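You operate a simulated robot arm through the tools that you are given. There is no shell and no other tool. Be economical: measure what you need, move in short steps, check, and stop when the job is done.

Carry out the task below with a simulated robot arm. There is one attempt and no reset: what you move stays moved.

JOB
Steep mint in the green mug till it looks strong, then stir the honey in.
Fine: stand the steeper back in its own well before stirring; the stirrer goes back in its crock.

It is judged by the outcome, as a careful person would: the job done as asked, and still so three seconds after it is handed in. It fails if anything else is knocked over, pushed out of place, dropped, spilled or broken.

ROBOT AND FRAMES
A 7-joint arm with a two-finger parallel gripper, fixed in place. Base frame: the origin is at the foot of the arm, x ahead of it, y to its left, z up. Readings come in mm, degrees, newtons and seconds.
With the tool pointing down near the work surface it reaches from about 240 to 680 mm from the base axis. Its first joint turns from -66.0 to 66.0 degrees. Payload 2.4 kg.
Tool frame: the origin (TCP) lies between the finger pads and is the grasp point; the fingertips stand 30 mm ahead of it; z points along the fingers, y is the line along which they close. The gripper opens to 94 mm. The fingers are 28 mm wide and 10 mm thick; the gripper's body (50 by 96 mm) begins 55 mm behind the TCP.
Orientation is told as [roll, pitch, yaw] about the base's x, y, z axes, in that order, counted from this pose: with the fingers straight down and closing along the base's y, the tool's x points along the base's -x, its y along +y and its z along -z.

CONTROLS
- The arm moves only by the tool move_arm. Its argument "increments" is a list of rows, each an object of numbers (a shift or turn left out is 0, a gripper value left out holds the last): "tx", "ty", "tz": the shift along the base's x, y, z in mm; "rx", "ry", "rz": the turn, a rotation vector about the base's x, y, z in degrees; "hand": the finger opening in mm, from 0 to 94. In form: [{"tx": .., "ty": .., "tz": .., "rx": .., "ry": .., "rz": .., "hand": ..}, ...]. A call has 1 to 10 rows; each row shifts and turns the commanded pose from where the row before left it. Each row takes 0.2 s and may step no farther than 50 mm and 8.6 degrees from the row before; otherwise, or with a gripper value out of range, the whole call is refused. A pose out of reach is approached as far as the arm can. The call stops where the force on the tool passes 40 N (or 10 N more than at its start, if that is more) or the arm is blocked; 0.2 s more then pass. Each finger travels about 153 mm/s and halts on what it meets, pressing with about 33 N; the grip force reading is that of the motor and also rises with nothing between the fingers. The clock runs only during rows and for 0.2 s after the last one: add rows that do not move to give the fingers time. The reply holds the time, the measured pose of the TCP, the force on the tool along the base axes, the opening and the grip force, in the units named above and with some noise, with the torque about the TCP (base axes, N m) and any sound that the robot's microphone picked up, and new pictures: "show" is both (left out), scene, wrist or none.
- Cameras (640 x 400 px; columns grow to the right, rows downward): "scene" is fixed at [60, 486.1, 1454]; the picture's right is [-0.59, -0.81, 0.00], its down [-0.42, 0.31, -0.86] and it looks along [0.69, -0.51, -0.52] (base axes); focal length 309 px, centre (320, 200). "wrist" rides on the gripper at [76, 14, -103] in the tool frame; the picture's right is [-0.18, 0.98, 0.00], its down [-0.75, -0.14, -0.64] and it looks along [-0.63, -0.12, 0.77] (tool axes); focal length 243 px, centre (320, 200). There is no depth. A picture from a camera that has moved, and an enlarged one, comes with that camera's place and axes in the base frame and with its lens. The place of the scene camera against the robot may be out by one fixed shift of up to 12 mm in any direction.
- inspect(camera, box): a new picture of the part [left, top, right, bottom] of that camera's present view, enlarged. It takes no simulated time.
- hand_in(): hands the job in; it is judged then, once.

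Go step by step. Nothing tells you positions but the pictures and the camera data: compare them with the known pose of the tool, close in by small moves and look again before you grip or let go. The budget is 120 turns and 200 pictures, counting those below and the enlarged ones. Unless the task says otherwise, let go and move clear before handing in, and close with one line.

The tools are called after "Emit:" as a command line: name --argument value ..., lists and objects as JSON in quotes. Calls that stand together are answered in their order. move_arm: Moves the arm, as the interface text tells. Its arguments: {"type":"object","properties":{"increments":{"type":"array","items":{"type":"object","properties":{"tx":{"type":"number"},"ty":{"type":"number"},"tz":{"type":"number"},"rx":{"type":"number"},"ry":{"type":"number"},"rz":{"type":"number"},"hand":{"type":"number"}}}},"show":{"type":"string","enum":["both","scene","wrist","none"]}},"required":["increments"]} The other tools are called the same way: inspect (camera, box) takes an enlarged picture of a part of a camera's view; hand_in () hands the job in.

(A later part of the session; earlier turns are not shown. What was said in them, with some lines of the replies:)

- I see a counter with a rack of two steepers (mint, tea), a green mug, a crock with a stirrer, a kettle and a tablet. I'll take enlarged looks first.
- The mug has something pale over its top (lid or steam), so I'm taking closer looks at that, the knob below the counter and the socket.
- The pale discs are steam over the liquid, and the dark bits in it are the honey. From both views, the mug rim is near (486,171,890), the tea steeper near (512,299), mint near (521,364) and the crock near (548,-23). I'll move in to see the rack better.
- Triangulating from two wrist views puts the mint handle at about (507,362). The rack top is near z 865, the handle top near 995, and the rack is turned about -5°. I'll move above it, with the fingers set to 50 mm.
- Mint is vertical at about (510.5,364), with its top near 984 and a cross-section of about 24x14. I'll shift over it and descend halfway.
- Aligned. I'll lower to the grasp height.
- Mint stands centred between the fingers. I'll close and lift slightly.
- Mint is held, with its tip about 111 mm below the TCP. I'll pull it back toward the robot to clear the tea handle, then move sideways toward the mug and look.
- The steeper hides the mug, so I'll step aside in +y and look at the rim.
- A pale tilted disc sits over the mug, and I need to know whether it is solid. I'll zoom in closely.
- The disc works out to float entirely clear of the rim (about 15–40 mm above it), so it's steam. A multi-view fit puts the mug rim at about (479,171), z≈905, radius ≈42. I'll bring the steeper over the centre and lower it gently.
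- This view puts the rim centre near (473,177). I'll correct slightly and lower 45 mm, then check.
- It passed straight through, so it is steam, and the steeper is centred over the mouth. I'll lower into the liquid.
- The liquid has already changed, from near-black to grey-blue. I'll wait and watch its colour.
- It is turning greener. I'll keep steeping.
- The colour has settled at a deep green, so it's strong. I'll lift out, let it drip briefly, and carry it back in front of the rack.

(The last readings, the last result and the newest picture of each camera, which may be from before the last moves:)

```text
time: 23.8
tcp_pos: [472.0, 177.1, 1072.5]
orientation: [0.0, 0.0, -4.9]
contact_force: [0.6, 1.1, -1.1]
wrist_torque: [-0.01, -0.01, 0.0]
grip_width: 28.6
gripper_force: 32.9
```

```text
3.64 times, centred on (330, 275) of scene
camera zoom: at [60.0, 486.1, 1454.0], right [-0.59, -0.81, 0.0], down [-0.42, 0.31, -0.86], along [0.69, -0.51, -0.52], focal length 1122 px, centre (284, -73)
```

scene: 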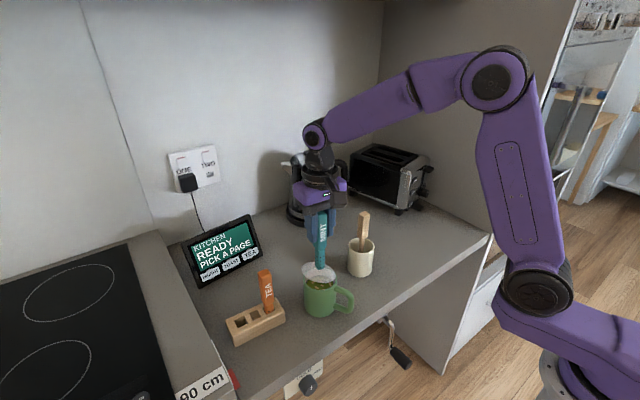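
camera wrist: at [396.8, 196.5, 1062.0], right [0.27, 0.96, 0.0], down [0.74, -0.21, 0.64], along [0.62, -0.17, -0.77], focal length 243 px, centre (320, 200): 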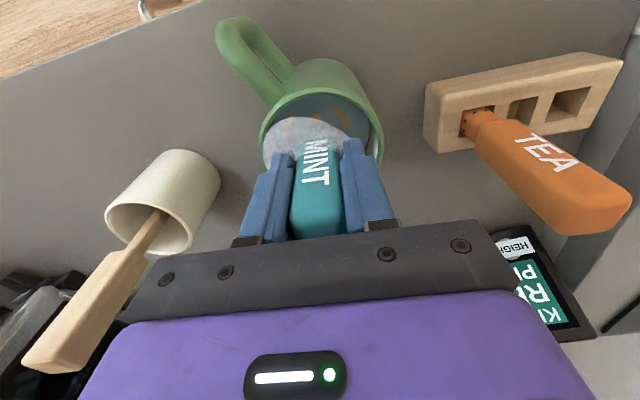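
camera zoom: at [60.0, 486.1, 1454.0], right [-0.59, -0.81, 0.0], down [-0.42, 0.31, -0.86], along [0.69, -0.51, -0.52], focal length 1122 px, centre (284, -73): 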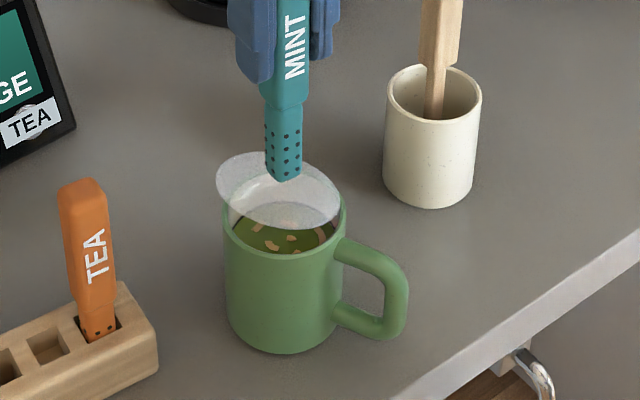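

Emit:
move_arm --increments '[{"tx": -26}, {"tx": -26}, {"ty": 37}, {"ty": 50}, {"ty": 50}, {"ty": 50}, {"tx": 45}, {"tx": 45}]' --show "wrist"

Emit:
inspect --camera "wrist" --box '[220, 20, 420, 160]'

```text
time: 25.6
tcp_pos: [510.5, 364.1, 1072.1]
orientation: [0.0, 0.0, -5.0]
contact_force: [-0.6, -0.6, 0.4]
wrist_torque: [-0.02, -0.01, 0.0]
grip_width: 28.5
gripper_force: 33.3
camera wrist: at [435.3, 384.0, 1173.4], right [0.27, 0.96, 0.0], down [0.74, -0.21, 0.64], along [0.62, -0.17, -0.77], focal length 243 px, centre (320, 200)
```

wrist: 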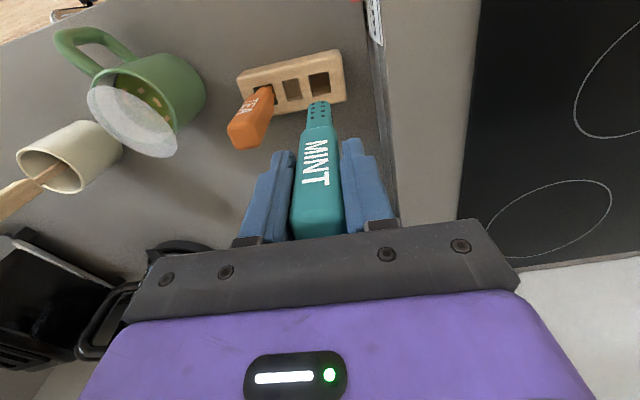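

```text
2.86 times, centred on (320, 90) of wrist
camera zoom: at [435.3, 384.0, 1173.4], right [0.27, 0.96, 0.0], down [0.74, -0.21, 0.64], along [0.62, -0.17, -0.77], focal length 693 px, centre (320, 514)
```

zoom: 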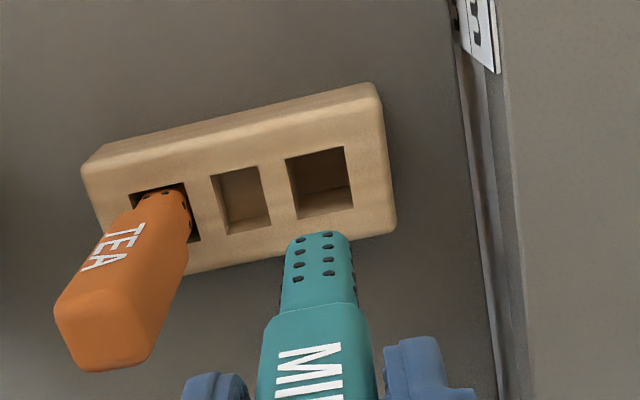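

Same position as the pick-up, above its own outer well. I'll lower to just over the well and check.

Emit:
move_arm --increments '[{"tz": -30}, {"tz": -30}, {"tz": -23}]' --show "none"

Emit:
inspect --camera "wrist" --box '[220, 60, 420, 200]'

Emit:
inspect --camera "scene" --box '[200, 260, 300, 350]'

```text
time: 26.4
tcp_pos: [510.7, 363.1, 987.9]
orientation: [-0.1, 0.0, -5.0]
contact_force: [0.6, -0.4, -0.3]
wrist_torque: [-0.02, -0.01, -0.03]
grip_width: 28.6
gripper_force: 32.5
```

```text
2.86 times, centred on (320, 130) of wrist
camera zoom: at [435.5, 383.4, 1089.4], right [0.27, 0.96, 0.0], down [0.74, -0.21, 0.64], along [0.62, -0.17, -0.77], focal length 693 px, centre (320, 400)
```

zoom: 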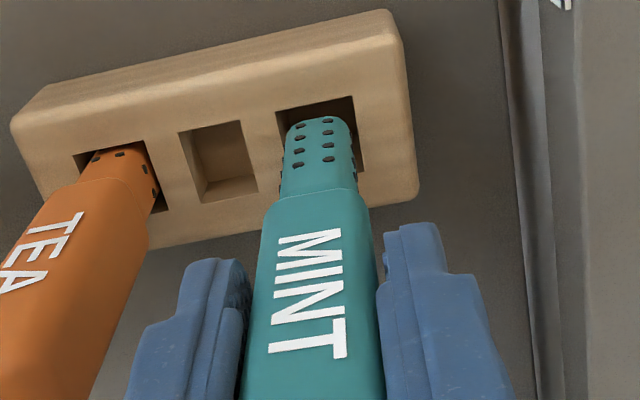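

```text
4.44 times, centred on (250, 305) of scene
camera zoom: at [60.0, 486.2, 1454.0], right [-0.59, -0.81, 0.0], down [-0.42, 0.31, -0.86], along [0.69, -0.51, -0.52], focal length 1372 px, centre (631, -267)
```

zoom: 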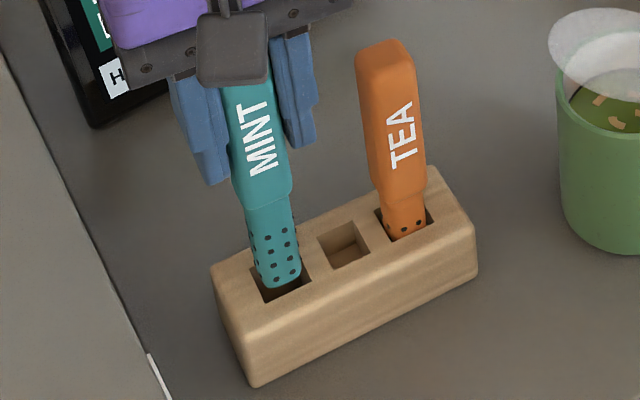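

Tip is aligned over the well. I'll lower the remaining 35 mm.

Emit:
move_arm --increments '[{"tz": -12}, {"tz": -12}, {"tz": -8}, {"tz": -2}]' --show "none"

Emit:
inspect --camera "scene" --box '[200, 260, 300, 350]'

Emit:
inspect --camera "wrist" --box '[220, 60, 420, 200]'

```text
time: 27.4
tcp_pos: [510.7, 365.4, 953.8]
orientation: [0.0, 0.0, -5.0]
contact_force: [-0.6, 0.6, -0.1]
wrist_torque: [-0.02, 0.0, -0.01]
grip_width: 28.5
gripper_force: 33.1
```

```text
4.44 times, centred on (250, 305) of scene
camera zoom: at [60.0, 486.2, 1454.0], right [-0.59, -0.81, 0.0], down [-0.42, 0.31, -0.86], along [0.69, -0.51, -0.52], focal length 1372 px, centre (631, -267)
```

zoom: 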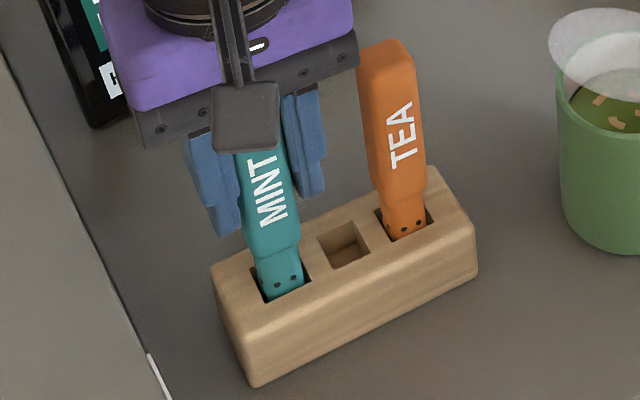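

```text
2.86 times, centred on (320, 130) of wrist
camera zoom: at [435.3, 383.6, 1055.5], right [0.27, 0.96, 0.0], down [0.74, -0.21, 0.64], along [0.62, -0.17, -0.77], focal length 693 px, centre (320, 400)
```

zoom: 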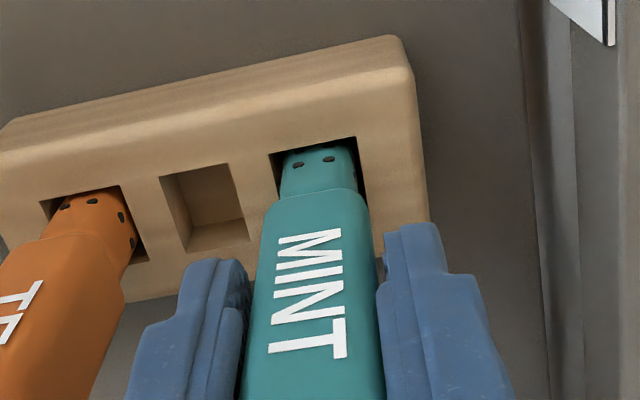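

Emit:
move_arm --increments '[{"tz": -1.5}, {"tz": -1.5}, {}]' --show "none"

```text
time: 28.2
tcp_pos: [510.4, 364.0, 952.2]
orientation: [0.0, 0.0, -4.9]
contact_force: [-0.1, -0.3, -0.3]
wrist_torque: [0.03, -0.01, 0.01]
grip_width: 28.4
gripper_force: 33.2
```

Emit:
move_arm --increments '[{"tz": -1}, {"hand": 36}, {"hand": 50}, {}]' --show "wrist"

```text
time: 29.2
tcp_pos: [509.5, 364.7, 950.0]
orientation: [0.0, 0.0, -5.0]
contact_force: [0.4, -0.4, -0.8]
wrist_torque: [-0.01, 0.02, 0.0]
grip_width: 50.0
gripper_force: 0.1
camera wrist: at [435.3, 383.4, 1052.1], right [0.27, 0.96, 0.0], down [0.74, -0.21, 0.64], along [0.62, -0.17, -0.77], focal length 243 px, centre (320, 200)
```

wrist: 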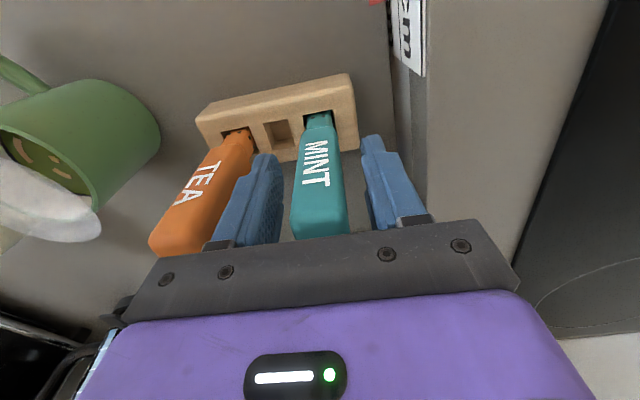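

Mint stands in its own well. I'll rise and travel toward the crock for a look.

Emit:
move_arm --increments '[{"tz": 35}, {"tz": 40}, {"tz": 40}, {"tz": 45}, {"ty": -40, "tx": -20}, {"ty": -50, "tx": -20}, {"ty": -50, "tx": -20}, {"ty": -50, "tx": -20}, {"ty": -50}, {"ty": -50}]'

Emit:
inspect --camera "scene" --box '[200, 200, 400, 350]'

Emit:
inspect --camera "wrist" --box '[160, 60, 360, 250]'

```text
refused: row 6 steps farther than a row can; nothing moved
```

```text
2.67 times, centred on (300, 275) of scene
camera zoom: at [60.0, 486.1, 1454.0], right [-0.59, -0.81, 0.0], down [-0.42, 0.31, -0.86], along [0.69, -0.51, -0.52], focal length 823 px, centre (373, 0)
```

zoom: 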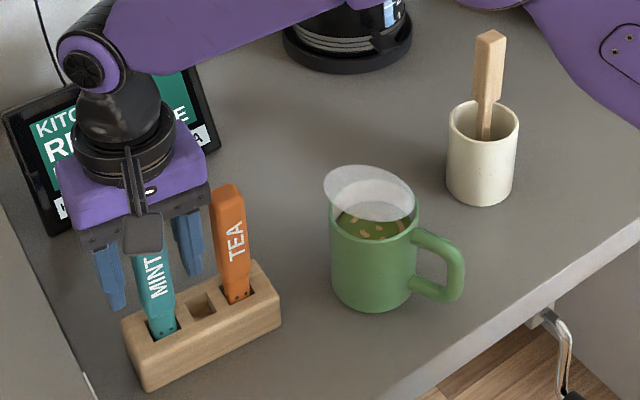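

```text
2.11 times, centred on (260, 155) of wrist
camera zoom: at [435.3, 383.4, 1052.1], right [0.27, 0.96, 0.0], down [0.74, -0.21, 0.64], along [0.62, -0.17, -0.77], focal length 511 px, centre (446, 295)
```

zoom: 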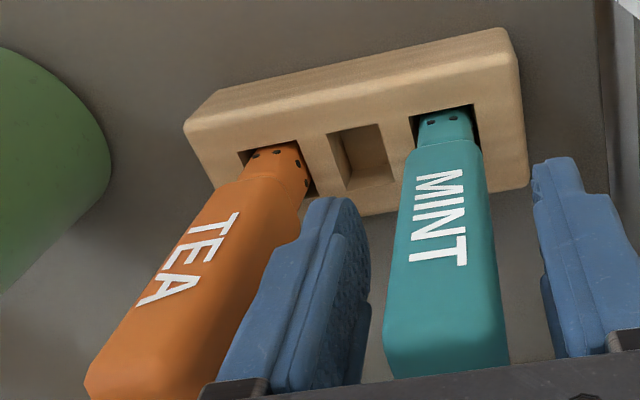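

Emit:
move_arm --increments '[{"tz": 35}, {"tz": 40}, {"tz": 40}, {"tz": 45}, {"ty": -40, "tx": -20}, {"ty": -45, "tx": -20}, {"ty": -45, "tx": -20}, {"ty": -45, "tx": -20}, {"ty": -50}, {"ty": -50}]'

Emit:
inspect --camera "wrist" --box '[160, 60, 360, 250]'

Emit:
inspect --camera "scene" --box '[320, 190, 420, 290]'

```text
time: 31.4
tcp_pos: [428.7, 87.7, 1110.4]
orientation: [0.0, 0.1, -5.0]
contact_force: [-0.1, -0.2, 0.4]
wrist_torque: [-0.03, 0.0, -0.01]
grip_width: 50.1
gripper_force: 0.0
camera wrist: at [353.6, 108.0, 1211.3], right [0.27, 0.96, 0.0], down [0.74, -0.21, 0.64], along [0.62, -0.17, -0.77], focal length 243 px, centre (320, 200)
```

scene: 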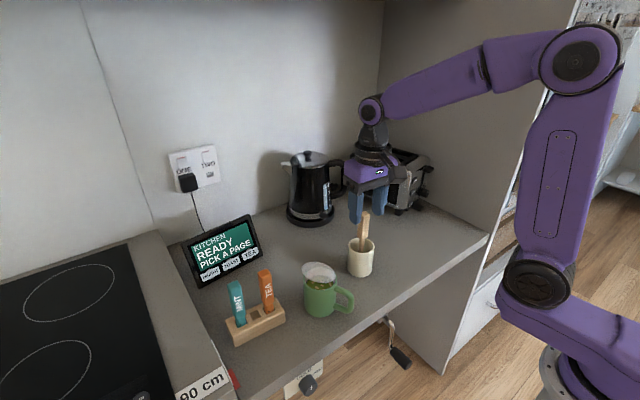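
wrist: 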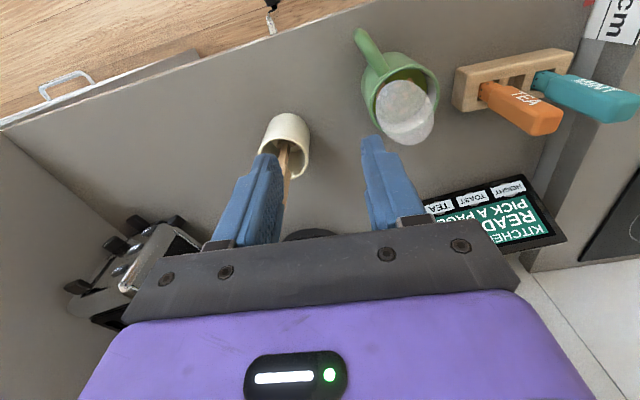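

```text
2.11 times, centred on (260, 155) of wrist
camera zoom: at [353.6, 108.0, 1211.3], right [0.27, 0.96, 0.0], down [0.74, -0.21, 0.64], along [0.62, -0.17, -0.77], focal length 511 px, centre (446, 295)
```

zoom: 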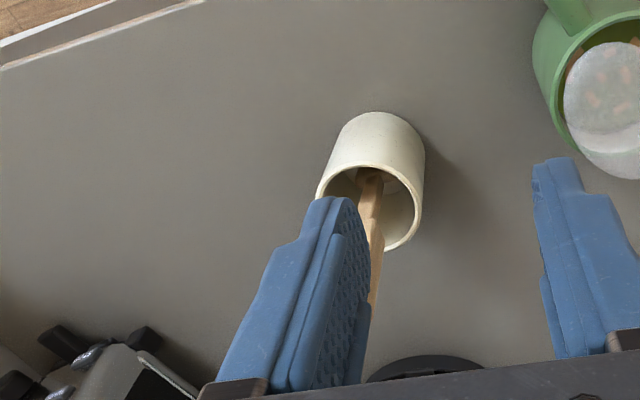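

```text
4.00 times, centred on (370, 240) of scene
camera zoom: at [60.0, 486.2, 1454.0], right [-0.59, -0.81, 0.0], down [-0.42, 0.31, -0.86], along [0.69, -0.51, -0.52], focal length 1234 px, centre (120, 40)
```

zoom: 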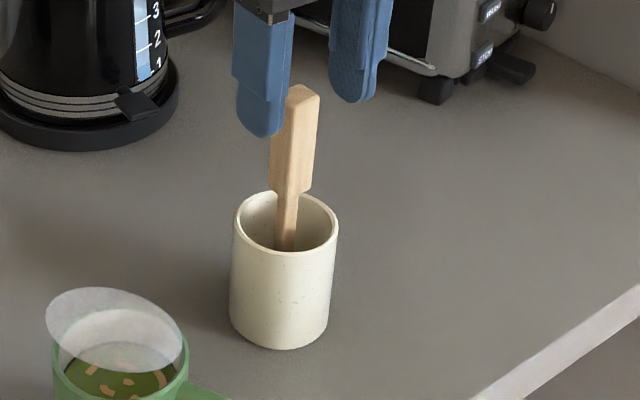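

Emit:
move_arm --increments '[{"ty": -35}, {"ty": -35}]' --show "none"

Emit:
inspect --camera "wrist" --box '[240, 60, 440, 220]'

Emit:
inspect --camera "scene" --box '[330, 200, 390, 290]'

```text
time: 32.0
tcp_pos: [431.0, 17.1, 1109.6]
orientation: [0.0, 0.1, -4.9]
contact_force: [0.0, -0.3, -0.3]
wrist_torque: [0.02, 0.02, -0.04]
grip_width: 49.9
gripper_force: 0.1
```

```text
2.50 times, centred on (340, 140) of wrist
camera zoom: at [355.2, 38.0, 1211.7], right [0.27, 0.96, 0.0], down [0.74, -0.21, 0.64], along [0.62, -0.17, -0.77], focal length 606 px, centre (270, 350)
```

zoom: 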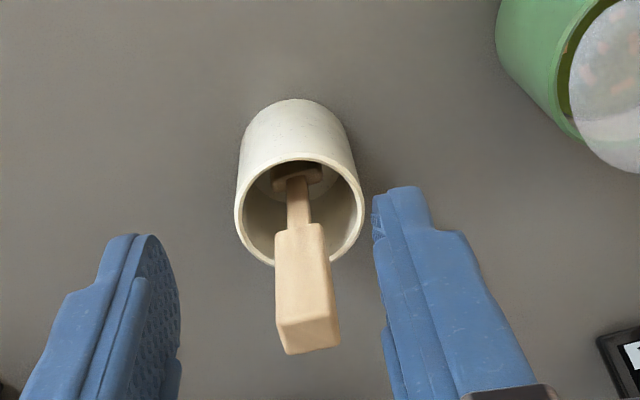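

```text
4.44 times, centred on (360, 245) of scene
camera zoom: at [60.0, 486.2, 1454.0], right [-0.59, -0.81, 0.0], down [-0.42, 0.31, -0.86], along [0.69, -0.51, -0.52], focal length 1372 px, centre (142, 0)
```

zoom: 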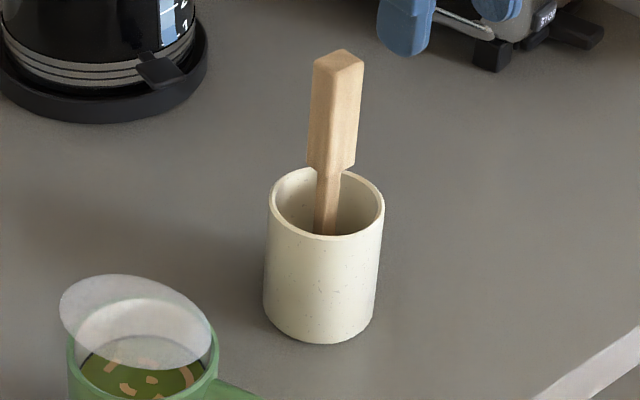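

The stirrer stands upright near (513.5,13.4), with its handle from about z 921 to 1015 and turned around -6°. I'll go over it and partway down.

Emit:
move_arm --increments '[{"tx": 41, "ty": -2, "rz": -1}, {"tx": 41, "ty": -2}, {"tz": -30}, {"tz": -30}]' --show "wrist"

Emit:
inspect --camera "wrist" --box '[220, 60, 420, 220]'

```text
time: 33.0
tcp_pos: [513.5, 15.7, 1049.2]
orientation: [0.0, -0.1, -6.0]
contact_force: [-0.2, 0.6, 0.1]
wrist_torque: [-0.01, 0.0, 0.0]
grip_width: 50.3
gripper_force: 0.0
camera wrist: at [437.2, 35.9, 1151.3], right [0.29, 0.96, 0.0], down [0.73, -0.22, 0.64], along [0.61, -0.18, -0.77], focal length 243 px, centre (320, 200)
```

wrist: 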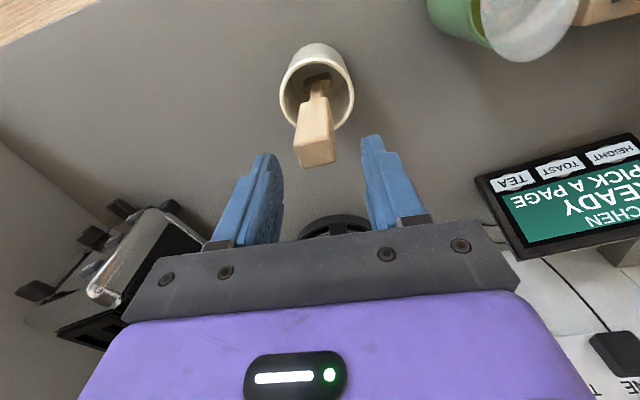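

```text
2.50 times, centred on (320, 140) of wrist
camera zoom: at [437.2, 35.9, 1151.3], right [0.29, 0.96, 0.0], down [0.73, -0.22, 0.64], along [0.61, -0.18, -0.77], focal length 606 px, centre (320, 350)
```

zoom: 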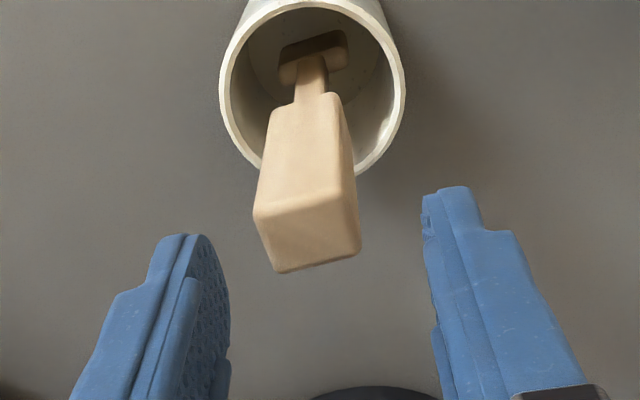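

Emit:
move_arm --increments '[{"tx": -3, "ty": -3, "rz": 4}, {"tz": -32}, {"tz": -32}]' --show "wrist"

Emit:
inspect --camera "wrist" --box '[220, 80, 420, 240]'

Emit:
inspect --camera "scene" --box '[320, 190, 420, 290]'

```text
time: 33.8
tcp_pos: [509.2, 12.2, 987.5]
orientation: [-0.1, 0.0, -2.0]
contact_force: [-0.6, 0.1, 0.2]
wrist_torque: [-0.01, 0.02, -0.01]
grip_width: 49.8
gripper_force: 0.1
camera wrist: at [433.4, 27.5, 1088.2], right [0.22, 0.98, 0.0], down [0.75, -0.17, 0.64], along [0.63, -0.14, -0.77], focal length 243 px, centre (320, 200)
```

wrist: 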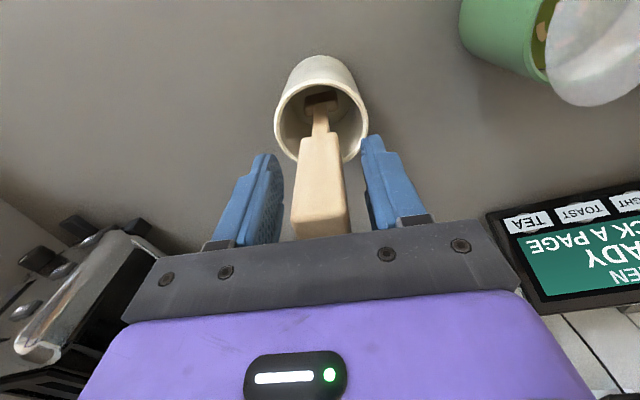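

```text
2.50 times, centred on (320, 160) of wrist
camera zoom: at [433.4, 27.5, 1088.2], right [0.22, 0.98, 0.0], down [0.75, -0.17, 0.64], along [0.63, -0.14, -0.77], focal length 606 px, centre (320, 300)
```

zoom: 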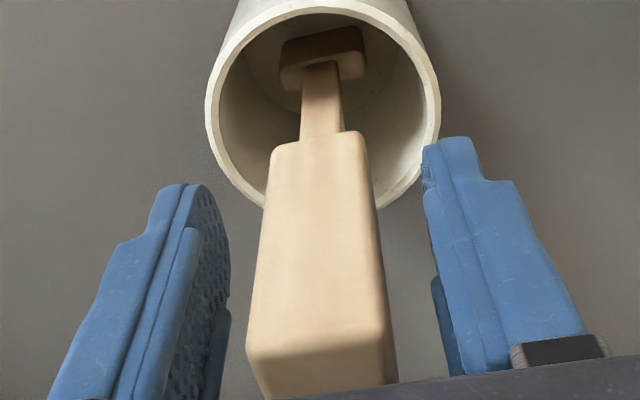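

```text
4.00 times, centred on (370, 240) of scene
camera zoom: at [60.0, 486.1, 1454.0], right [-0.59, -0.81, 0.0], down [-0.42, 0.31, -0.86], along [0.69, -0.51, -0.52], focal length 1234 px, centre (120, 40)
```

zoom: 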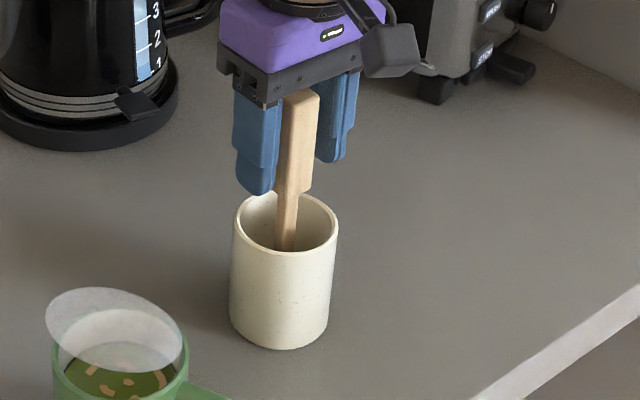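

The handle is well between the fingers, so I'll close.

Emit:
move_arm --increments '[{"hand": 30}, {"hand": 8}, {}, {}]' --show "none"

Emit:
inspect --camera "wrist" --box '[220, 80, 420, 240]'

```text
time: 34.8
tcp_pos: [509.8, 11.3, 987.0]
orientation: [-0.1, 0.1, -2.0]
contact_force: [0.2, -0.5, -0.6]
wrist_torque: [-0.02, 0.03, -0.03]
grip_width: 27.2
gripper_force: 33.2
```

```text
2.50 times, centred on (320, 160) of wrist
camera zoom: at [433.4, 27.6, 1088.6], right [0.22, 0.98, 0.0], down [0.75, -0.17, 0.64], along [0.63, -0.14, -0.77], focal length 606 px, centre (320, 300)
```

zoom: 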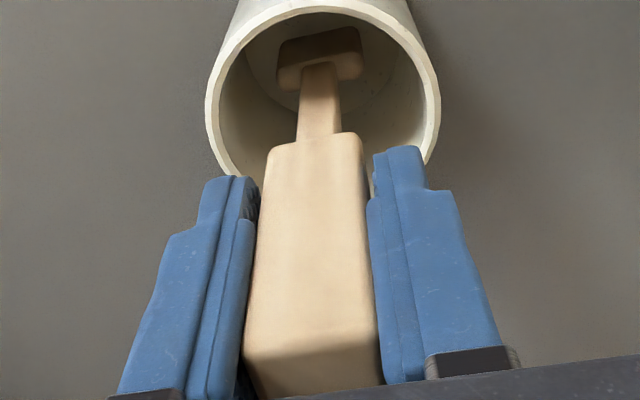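

Emit:
move_arm --increments '[{"tz": 15}, {"tz": 20}, {"tz": 30}, {"tz": 30}, {"tz": 25}]'

Emit:
inspect --camera "scene" --box '[320, 180, 420, 290]'

Emit:
inspect --camera "wrist" --box '[220, 60, 420, 220]'

```text
time: 36.0
tcp_pos: [508.7, 12.1, 1106.2]
orientation: [0.1, 0.1, -2.0]
contact_force: [0.6, 1.6, 0.0]
wrist_torque: [0.01, -0.03, 0.02]
grip_width: 27.3
gripper_force: 32.8
camera wrist: at [433.1, 27.7, 1208.1], right [0.22, 0.98, 0.0], down [0.75, -0.17, 0.64], along [0.63, -0.14, -0.77], focal length 243 px, centre (320, 200)
```

scene: 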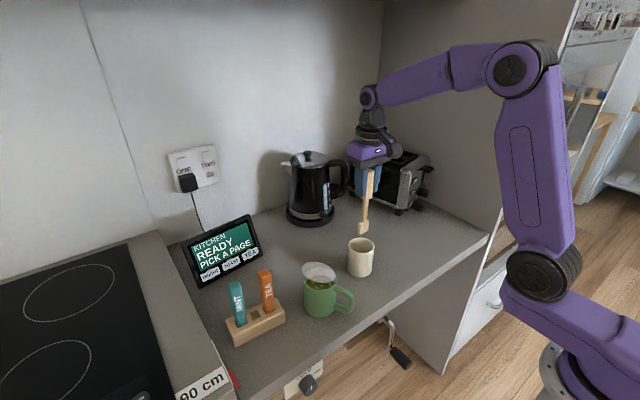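
wrist: 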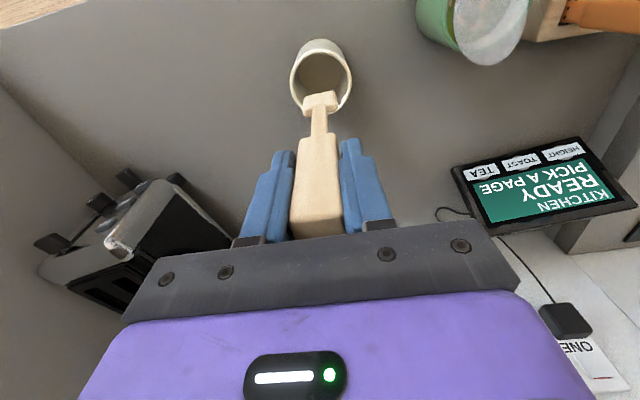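

```text
3.64 times, centred on (370, 235) of scene
camera zoom: at [60.0, 486.1, 1454.0], right [-0.59, -0.81, 0.0], down [-0.42, 0.31, -0.86], along [0.69, -0.51, -0.52], focal length 1122 px, centre (138, 73)
```

zoom: 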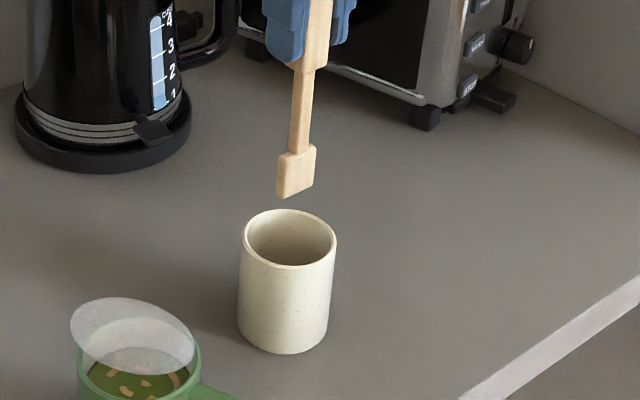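

```text
2.50 times, centred on (320, 140) of wrist
camera zoom: at [433.1, 27.7, 1208.1], right [0.22, 0.98, 0.0], down [0.75, -0.17, 0.64], along [0.63, -0.14, -0.77], focal length 606 px, centre (320, 350)
```

zoom: 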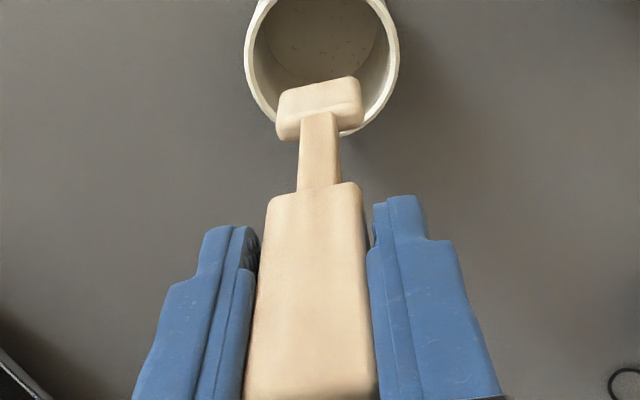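

Stirrer held, with its foot about 153 mm below the TCP. I'll move it over the mug.

Emit:
move_arm --increments '[{"ty": 41, "tx": -9}, {"ty": 41, "tx": -9}, {"ty": 41, "tx": -9}, {"ty": 42, "tx": -9}, {"tz": -25}]' --show "none"

Emit:
inspect --camera "wrist" --box '[220, 20, 420, 180]'

Emit:
inspect --camera "scene" --box '[270, 220, 370, 330]'

```text
time: 37.2
tcp_pos: [472.9, 175.7, 1080.8]
orientation: [0.1, -0.1, -2.0]
contact_force: [0.3, -0.1, -1.0]
wrist_torque: [0.02, 0.01, 0.01]
grip_width: 27.2
gripper_force: 32.8
```

```text
2.50 times, centred on (320, 100) of wrist
camera zoom: at [397.5, 192.8, 1182.8], right [0.22, 0.98, 0.0], down [0.75, -0.17, 0.64], along [0.63, -0.14, -0.77], focal length 606 px, centre (320, 450)
```

zoom: 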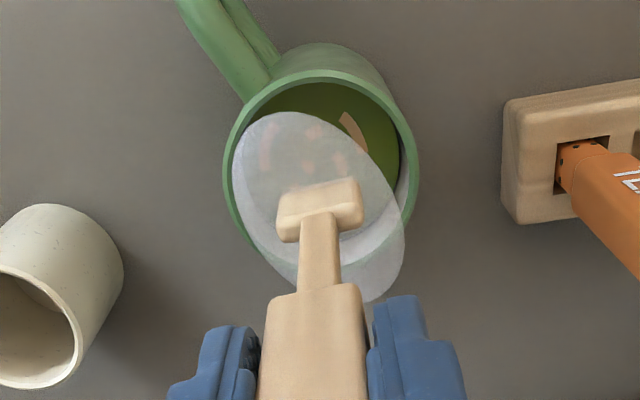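

```text
3.64 times, centred on (320, 275) of scene
camera zoom: at [60.0, 486.2, 1454.0], right [-0.59, -0.81, 0.0], down [-0.42, 0.31, -0.86], along [0.69, -0.51, -0.52], focal length 1122 px, centre (320, -73)
```

zoom: 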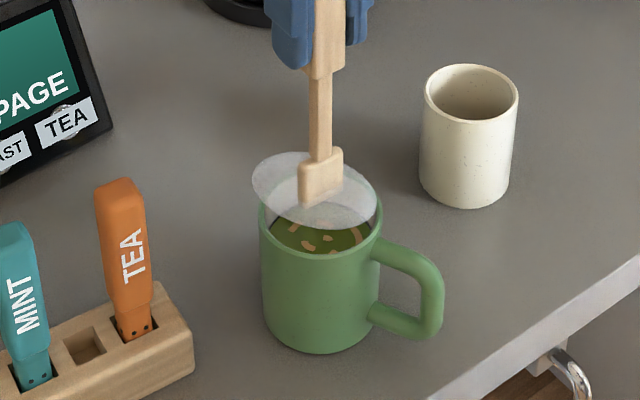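

Emit:
move_arm --increments '[{"tx": -3, "ty": 1, "tz": -20}, {"tz": -22}, {"tz": -20}, {"tz": -13}, {"tz": -8}]' --show "none"

Emit:
inspect --camera "wrist" --box '[220, 20, 420, 180]'

Emit:
inspect --camera "scene" --box '[270, 220, 370, 330]'

```text
time: 38.4
tcp_pos: [469.5, 177.6, 998.1]
orientation: [0.0, 0.0, -2.0]
contact_force: [-0.4, 0.3, -1.3]
wrist_torque: [-0.02, 0.03, 0.02]
grip_width: 27.2
gripper_force: 33.3
```

```text
2.50 times, centred on (320, 100) of wrist
camera zoom: at [394.0, 193.2, 1099.5], right [0.22, 0.98, 0.0], down [0.75, -0.17, 0.64], along [0.63, -0.14, -0.77], focal length 606 px, centre (320, 450)
```

zoom: 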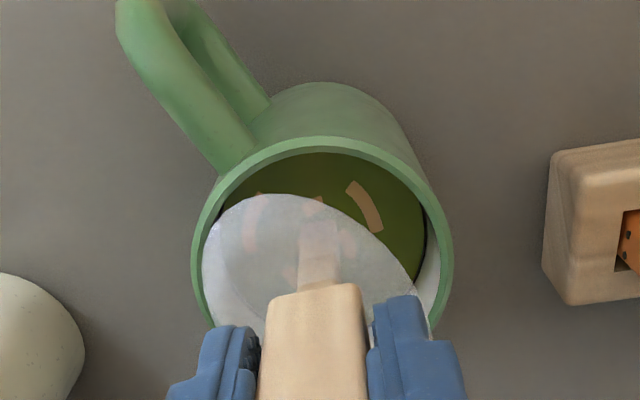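

```text
3.64 times, centred on (320, 275) of scene
camera zoom: at [60.0, 486.1, 1454.0], right [-0.59, -0.81, 0.0], down [-0.42, 0.31, -0.86], along [0.69, -0.51, -0.52], focal length 1122 px, centre (320, -73)
```

zoom: 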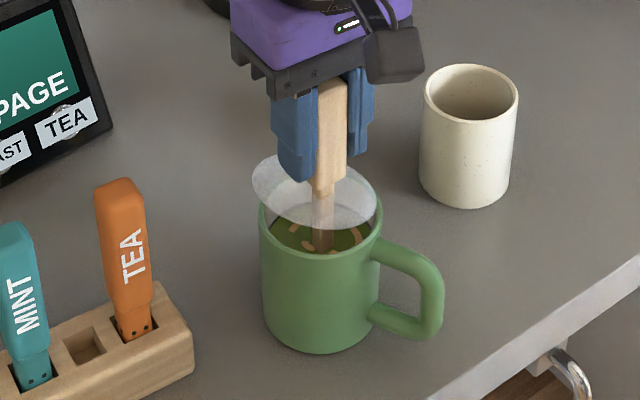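

The foot is in the liquid. I'll stir in circles of about 11 mm radius.

Emit:
move_arm --increments '[{"tx": 11}, {"tx": -3.2, "ty": 7.8}, {"tx": -7.8, "ty": 3.2}, {"tx": -7.8, "ty": -3.2}, {"tx": -3.2, "ty": -7.8}, {"tx": 3.2, "ty": -7.8}, {"tx": 7.8, "ty": -3.2}, {"tx": 7.8, "ty": 3.2}, {"tx": 3.2, "ty": 7.8}]' --show "none"

Emit:
inspect --camera "wrist" --box '[220, 20, 420, 180]'

```text
time: 40.4
tcp_pos: [479.7, 178.6, 998.2]
orientation: [0.0, 0.0, -2.1]
contact_force: [0.0, 0.2, -0.6]
wrist_torque: [0.02, 0.01, 0.0]
grip_width: 26.9
gripper_force: 33.1
```

```text
2.50 times, centred on (320, 100) of wrist
camera zoom: at [404.6, 193.0, 1099.8], right [0.22, 0.98, 0.0], down [0.75, -0.17, 0.64], along [0.63, -0.14, -0.77], focal length 606 px, centre (320, 450)
```

zoom: 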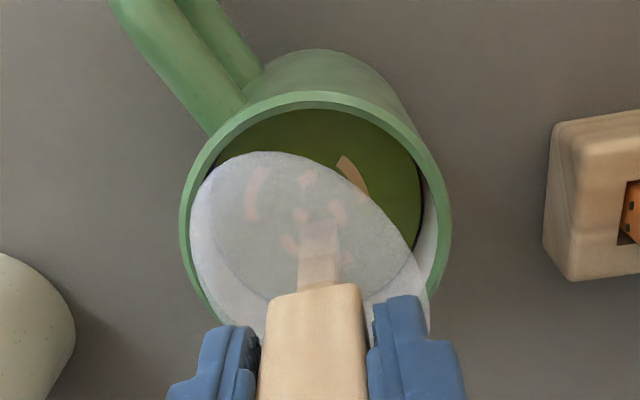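

No contact force, and the streaks are shrinking slightly. I'll keep stirring.

Emit:
move_arm --increments '[{"tx": -3.2, "ty": 7.8}, {"tx": -7.8, "ty": 3.2}, {"tx": -7.8, "ty": -3.2}, {"tx": -3.2, "ty": -7.8}, {"tx": 3.2, "ty": -7.8}, {"tx": 7.8, "ty": -3.2}, {"tx": 7.8, "ty": 3.2}, {"tx": 3.2, "ty": 7.8}]' --show "none"

Emit:
move_arm --increments '[{"tx": -3.2, "ty": 7.8}, {"tx": -7.8, "ty": 3.2}, {"tx": -7.8, "ty": -3.2}, {"tx": -3.2, "ty": -7.8}, {"tx": 3.2, "ty": -7.8}, {"tx": 7.8, "ty": -3.2}, {"tx": 7.8, "ty": 3.2}, {"tx": 3.2, "ty": 7.8}]' --show "none"

Emit:
inspect --camera "wrist" --box '[220, 20, 420, 180]'

```text
time: 42.2
tcp_pos: [482.0, 177.3, 998.3]
orientation: [0.0, 0.0, -2.1]
contact_force: [0.6, 0.6, -0.3]
wrist_torque: [0.02, -0.03, -0.03]
grip_width: 26.9
gripper_force: 32.9
```

```text
time: 44.0
tcp_pos: [480.8, 178.5, 998.9]
orientation: [0.0, 0.0, -2.0]
contact_force: [-0.2, -0.9, -0.6]
wrist_torque: [0.02, -0.01, 0.0]
grip_width: 27.0
gripper_force: 32.6
```

```text
2.50 times, centred on (320, 100) of wrist
camera zoom: at [405.4, 193.6, 1099.7], right [0.22, 0.98, 0.0], down [0.75, -0.17, 0.64], along [0.63, -0.14, -0.77], focal length 606 px, centre (320, 450)
```

zoom: 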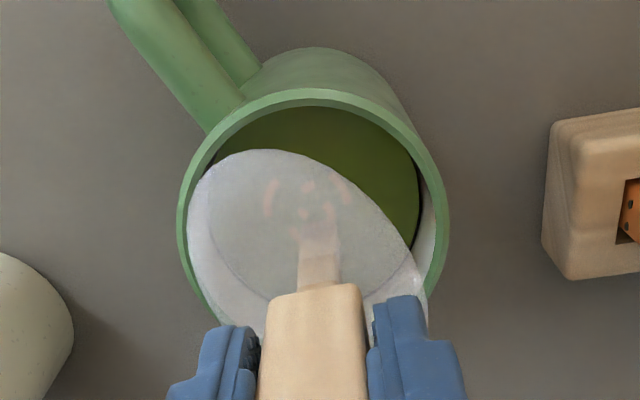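

The honey streaks are shrinking and drawing inward. I'll keep going.

Emit:
move_arm --increments '[{"tx": -3.2, "ty": 7.8}, {"tx": -7.8, "ty": 3.2}, {"tx": -7.8, "ty": -3.2}, {"tx": -3.2, "ty": -7.8}, {"tx": 3.2, "ty": -7.8}, {"tx": 7.8, "ty": -3.2}, {"tx": 7.8, "ty": 3.2}, {"tx": 3.2, "ty": 7.8}]' --show "none"

Emit:
move_arm --increments '[{"tx": -3.2, "ty": 7.8}, {"tx": -7.8, "ty": 3.2}, {"tx": -7.8, "ty": -3.2}, {"tx": -3.2, "ty": -7.8}, {"tx": 3.2, "ty": -7.8}, {"tx": 7.8, "ty": -3.2}, {"tx": 7.8, "ty": 3.2}, {"tx": 3.2, "ty": 7.8}]' --show "none"

Emit:
inspect --camera "wrist" --box '[220, 20, 420, 180]'

```text
time: 45.8
tcp_pos: [480.9, 177.0, 998.1]
orientation: [0.0, -0.1, -2.1]
contact_force: [0.2, -0.6, 0.6]
wrist_torque: [0.01, 0.0, 0.04]
grip_width: 27.1
gripper_force: 32.8
```

```text
time: 47.6
tcp_pos: [481.5, 177.4, 998.2]
orientation: [0.0, 0.0, -2.0]
contact_force: [0.5, -0.3, 0.8]
wrist_torque: [0.0, 0.02, 0.0]
grip_width: 27.3
gripper_force: 32.8
```

```text
2.50 times, centred on (320, 100) of wrist
camera zoom: at [404.9, 193.3, 1100.0], right [0.22, 0.98, 0.0], down [0.75, -0.17, 0.64], along [0.63, -0.14, -0.77], focal length 606 px, centre (320, 450)
```

zoom: 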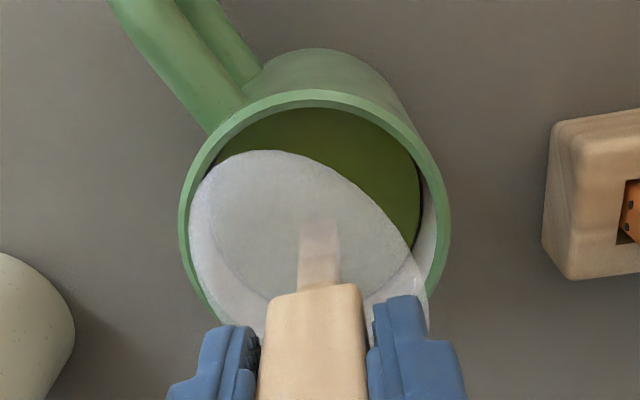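

The streaks are gone. One more turn for good measure, then I'll recentre, lift and let it drip.

Emit:
move_arm --increments '[{"tx": -3.2, "ty": 7.8}, {"tx": -7.8, "ty": 3.2}, {"tx": -7.8, "ty": -3.2}, {"tx": -3.2, "ty": -7.8}, {"tx": 3.2, "ty": -7.8}, {"tx": 7.8, "ty": -3.2}, {"tx": 7.8, "ty": 3.2}, {"tx": 3.2, "ty": 7.8}, {"tx": -11}]' --show "none"

Emit:
move_arm --increments '[{"tz": 15}, {"tz": 20}, {"tz": 25}, {"tz": 25}, {"tz": 23}, {}, {}, {}, {}]' --show "none"

Emit:
inspect --camera "scene" --box '[270, 220, 370, 330]'

Emit:
inspect --camera "wrist" --box '[220, 20, 420, 180]'

```text
time: 49.6
tcp_pos: [470.8, 178.2, 998.4]
orientation: [0.0, 0.0, -2.0]
contact_force: [-0.2, -0.6, -0.1]
wrist_torque: [-0.01, 0.01, 0.01]
grip_width: 27.1
gripper_force: 33.0
```

```text
time: 51.6
tcp_pos: [470.4, 177.7, 1106.5]
orientation: [0.1, 0.0, -1.9]
contact_force: [-1.0, -0.3, -1.0]
wrist_torque: [-0.03, -0.04, -0.02]
grip_width: 27.2
gripper_force: 33.2
```

```text
3.64 times, centred on (320, 275) of scene
camera zoom: at [60.0, 486.1, 1454.0], right [-0.59, -0.81, 0.0], down [-0.42, 0.31, -0.86], along [0.69, -0.51, -0.52], focal length 1122 px, centre (320, -73)
```

zoom: 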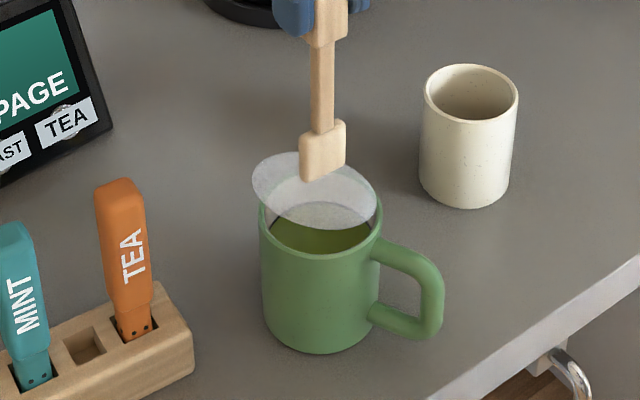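

```text
2.50 times, centred on (320, 100) of wrist
camera zoom: at [394.4, 193.7, 1207.8], right [0.22, 0.98, 0.0], down [0.75, -0.17, 0.64], along [0.63, -0.14, -0.77], focal length 606 px, centre (320, 450)
```

zoom: 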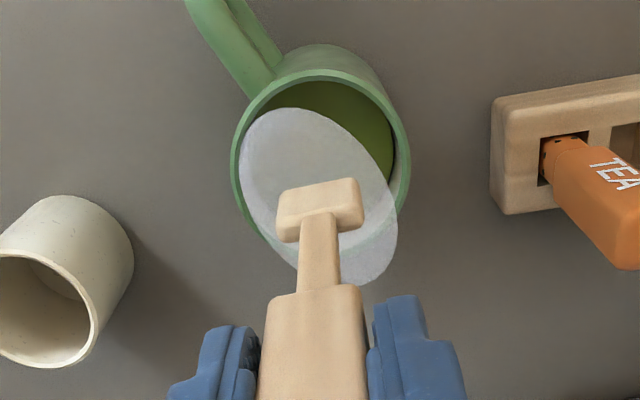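

Honey is fully mixed in. I'll carry the stirrer back over the crock.

Emit:
move_arm --increments '[{"ty": -41, "tx": 9.7}, {"ty": -41, "tx": 9.7}, {"ty": -42, "tx": 9.8}, {"ty": -42, "tx": 9.8}, {"tz": -30}]' --show "none"

Emit:
inspect --camera "wrist" --box '[220, 20, 420, 180]'

Emit:
inspect --camera "scene" --box '[320, 180, 420, 290]'

```text
time: 52.8
tcp_pos: [509.9, 10.7, 1076.4]
orientation: [0.1, 0.0, -2.0]
contact_force: [0.2, 0.5, -0.8]
wrist_torque: [-0.01, 0.03, -0.01]
grip_width: 27.3
gripper_force: 33.3
```

```text
2.50 times, centred on (320, 100) of wrist
camera zoom: at [433.4, 26.7, 1177.6], right [0.22, 0.98, 0.0], down [0.75, -0.17, 0.64], along [0.63, -0.14, -0.77], focal length 606 px, centre (320, 450)
```

zoom: 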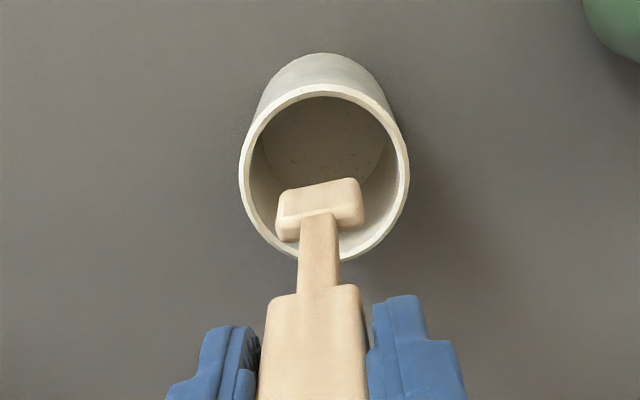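

```text
3.64 times, centred on (370, 235) of scene
camera zoom: at [60.0, 486.1, 1454.0], right [-0.59, -0.81, 0.0], down [-0.42, 0.31, -0.86], along [0.69, -0.51, -0.52], focal length 1122 px, centre (138, 73)
```

zoom: 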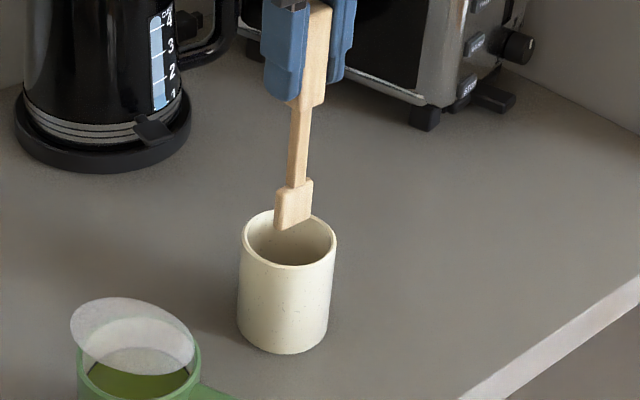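

Emit:
move_arm --increments '[{"tz": -25}, {"tz": -25}, {"tz": -20}, {"tz": -12}, {"tz": -5}, {"tz": -2}]' --show "none"

Emit:
inspect --camera "wrist" --box '[220, 80, 420, 240]'

```text
time: 54.2
tcp_pos: [510.1, 12.1, 987.7]
orientation: [0.0, 0.1, -2.0]
contact_force: [0.1, -0.5, 0.7]
wrist_torque: [0.03, 0.0, 0.01]
grip_width: 27.2
gripper_force: 33.2
```

```text
2.50 times, centred on (320, 160) of wrist
camera zoom: at [433.3, 27.4, 1088.3], right [0.22, 0.98, 0.0], down [0.75, -0.17, 0.64], along [0.63, -0.14, -0.77], focal length 606 px, centre (320, 300)
```

zoom: 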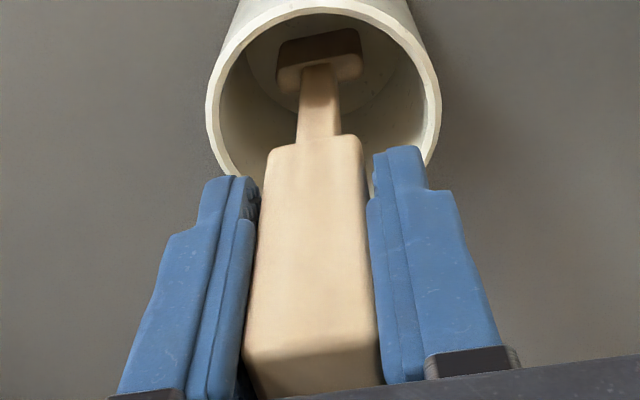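

Identical to the pose at pick-up. I'll settle 1 mm and release.

Emit:
move_arm --increments '[{"tz": -1}, {}, {"hand": 34}, {"hand": 50}, {}]' --show "none"

Emit:
inspect --camera "wrist" --box '[220, 80, 420, 240]'

```text
time: 55.4
tcp_pos: [507.9, 12.7, 985.9]
orientation: [0.0, 0.0, -2.0]
contact_force: [0.6, -0.4, 1.0]
wrist_torque: [-0.02, 0.0, 0.01]
grip_width: 49.9
gripper_force: 0.0
```

```text
2.50 times, centred on (320, 160) of wrist
camera zoom: at [433.1, 27.6, 1087.7], right [0.22, 0.98, 0.0], down [0.75, -0.17, 0.64], along [0.63, -0.14, -0.77], focal length 606 px, centre (320, 300)
```

zoom: 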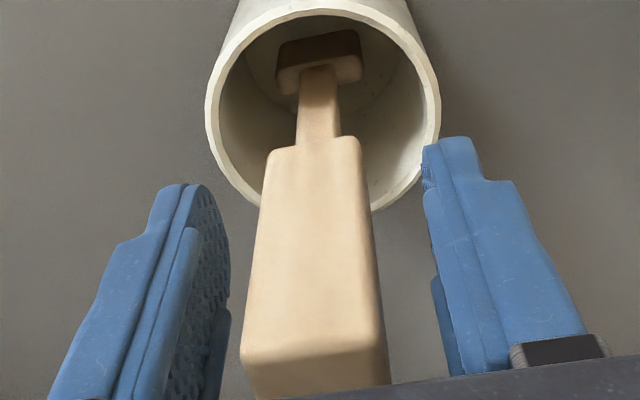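

It stands free. I'll rise clear, back off and check everything.

Emit:
move_arm --increments '[{"tz": 30}, {"tz": 40}, {"tz": 40}, {"tz": 45}, {"tx": -40}, {"tx": -40}, {}, {}, {}]'

Emit:
inspect --camera "scene" --box '[190, 200, 410, 350]'

```text
time: 57.4
tcp_pos: [429.7, 11.6, 1143.2]
orientation: [0.0, 0.1, -2.0]
contact_force: [-0.3, -0.8, -0.7]
wrist_torque: [0.0, 0.01, 0.01]
grip_width: 50.1
gripper_force: 0.0
camera wrist: at [353.1, 26.6, 1243.5], right [0.22, 0.98, 0.0], down [0.75, -0.17, 0.64], along [0.63, -0.14, -0.77], focal length 243 px, centre (320, 200)
```

scene: 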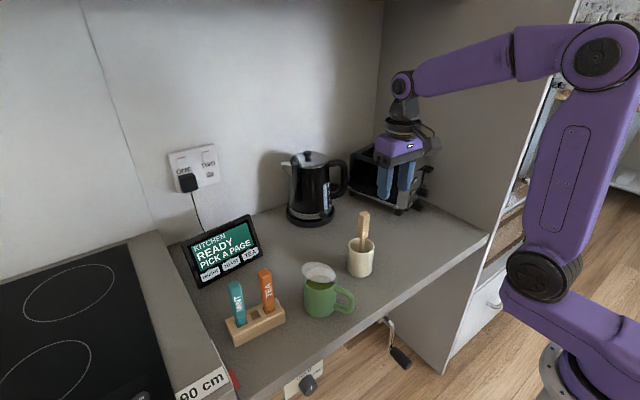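
wrist: 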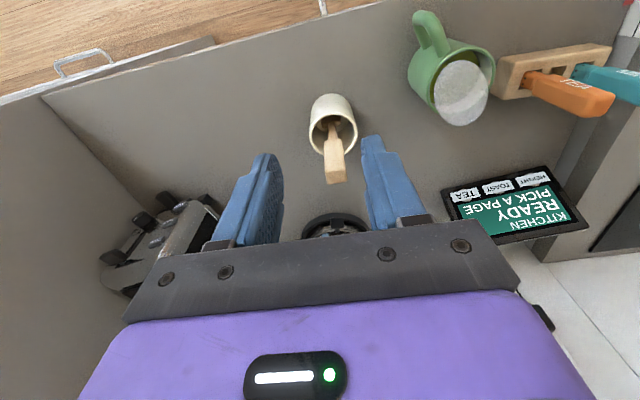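

```text
2.67 times, centred on (300, 275) of scene
camera zoom: at [60.0, 486.1, 1454.0], right [-0.59, -0.81, 0.0], down [-0.42, 0.31, -0.86], along [0.69, -0.51, -0.52], focal length 823 px, centre (373, 0)
```

zoom: 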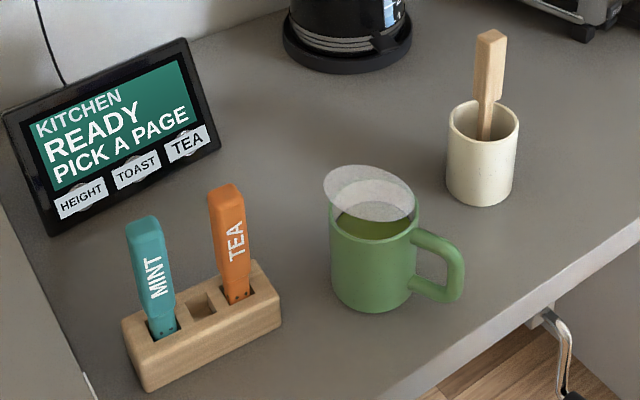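

Everything is in place: mint steeper in its own well, stirrer in its crock, strong green tea with the honey mixed in, and nothing else disturbed. I'm handing in.

Emit:
hand_in

```text
The job is handed in.
```

The mint was steeped in the green mug until the tea settled at a deep green, the steeper went back in its own well, the honey was stirred in until no streaks showed, and the stirrer is back in its crock.
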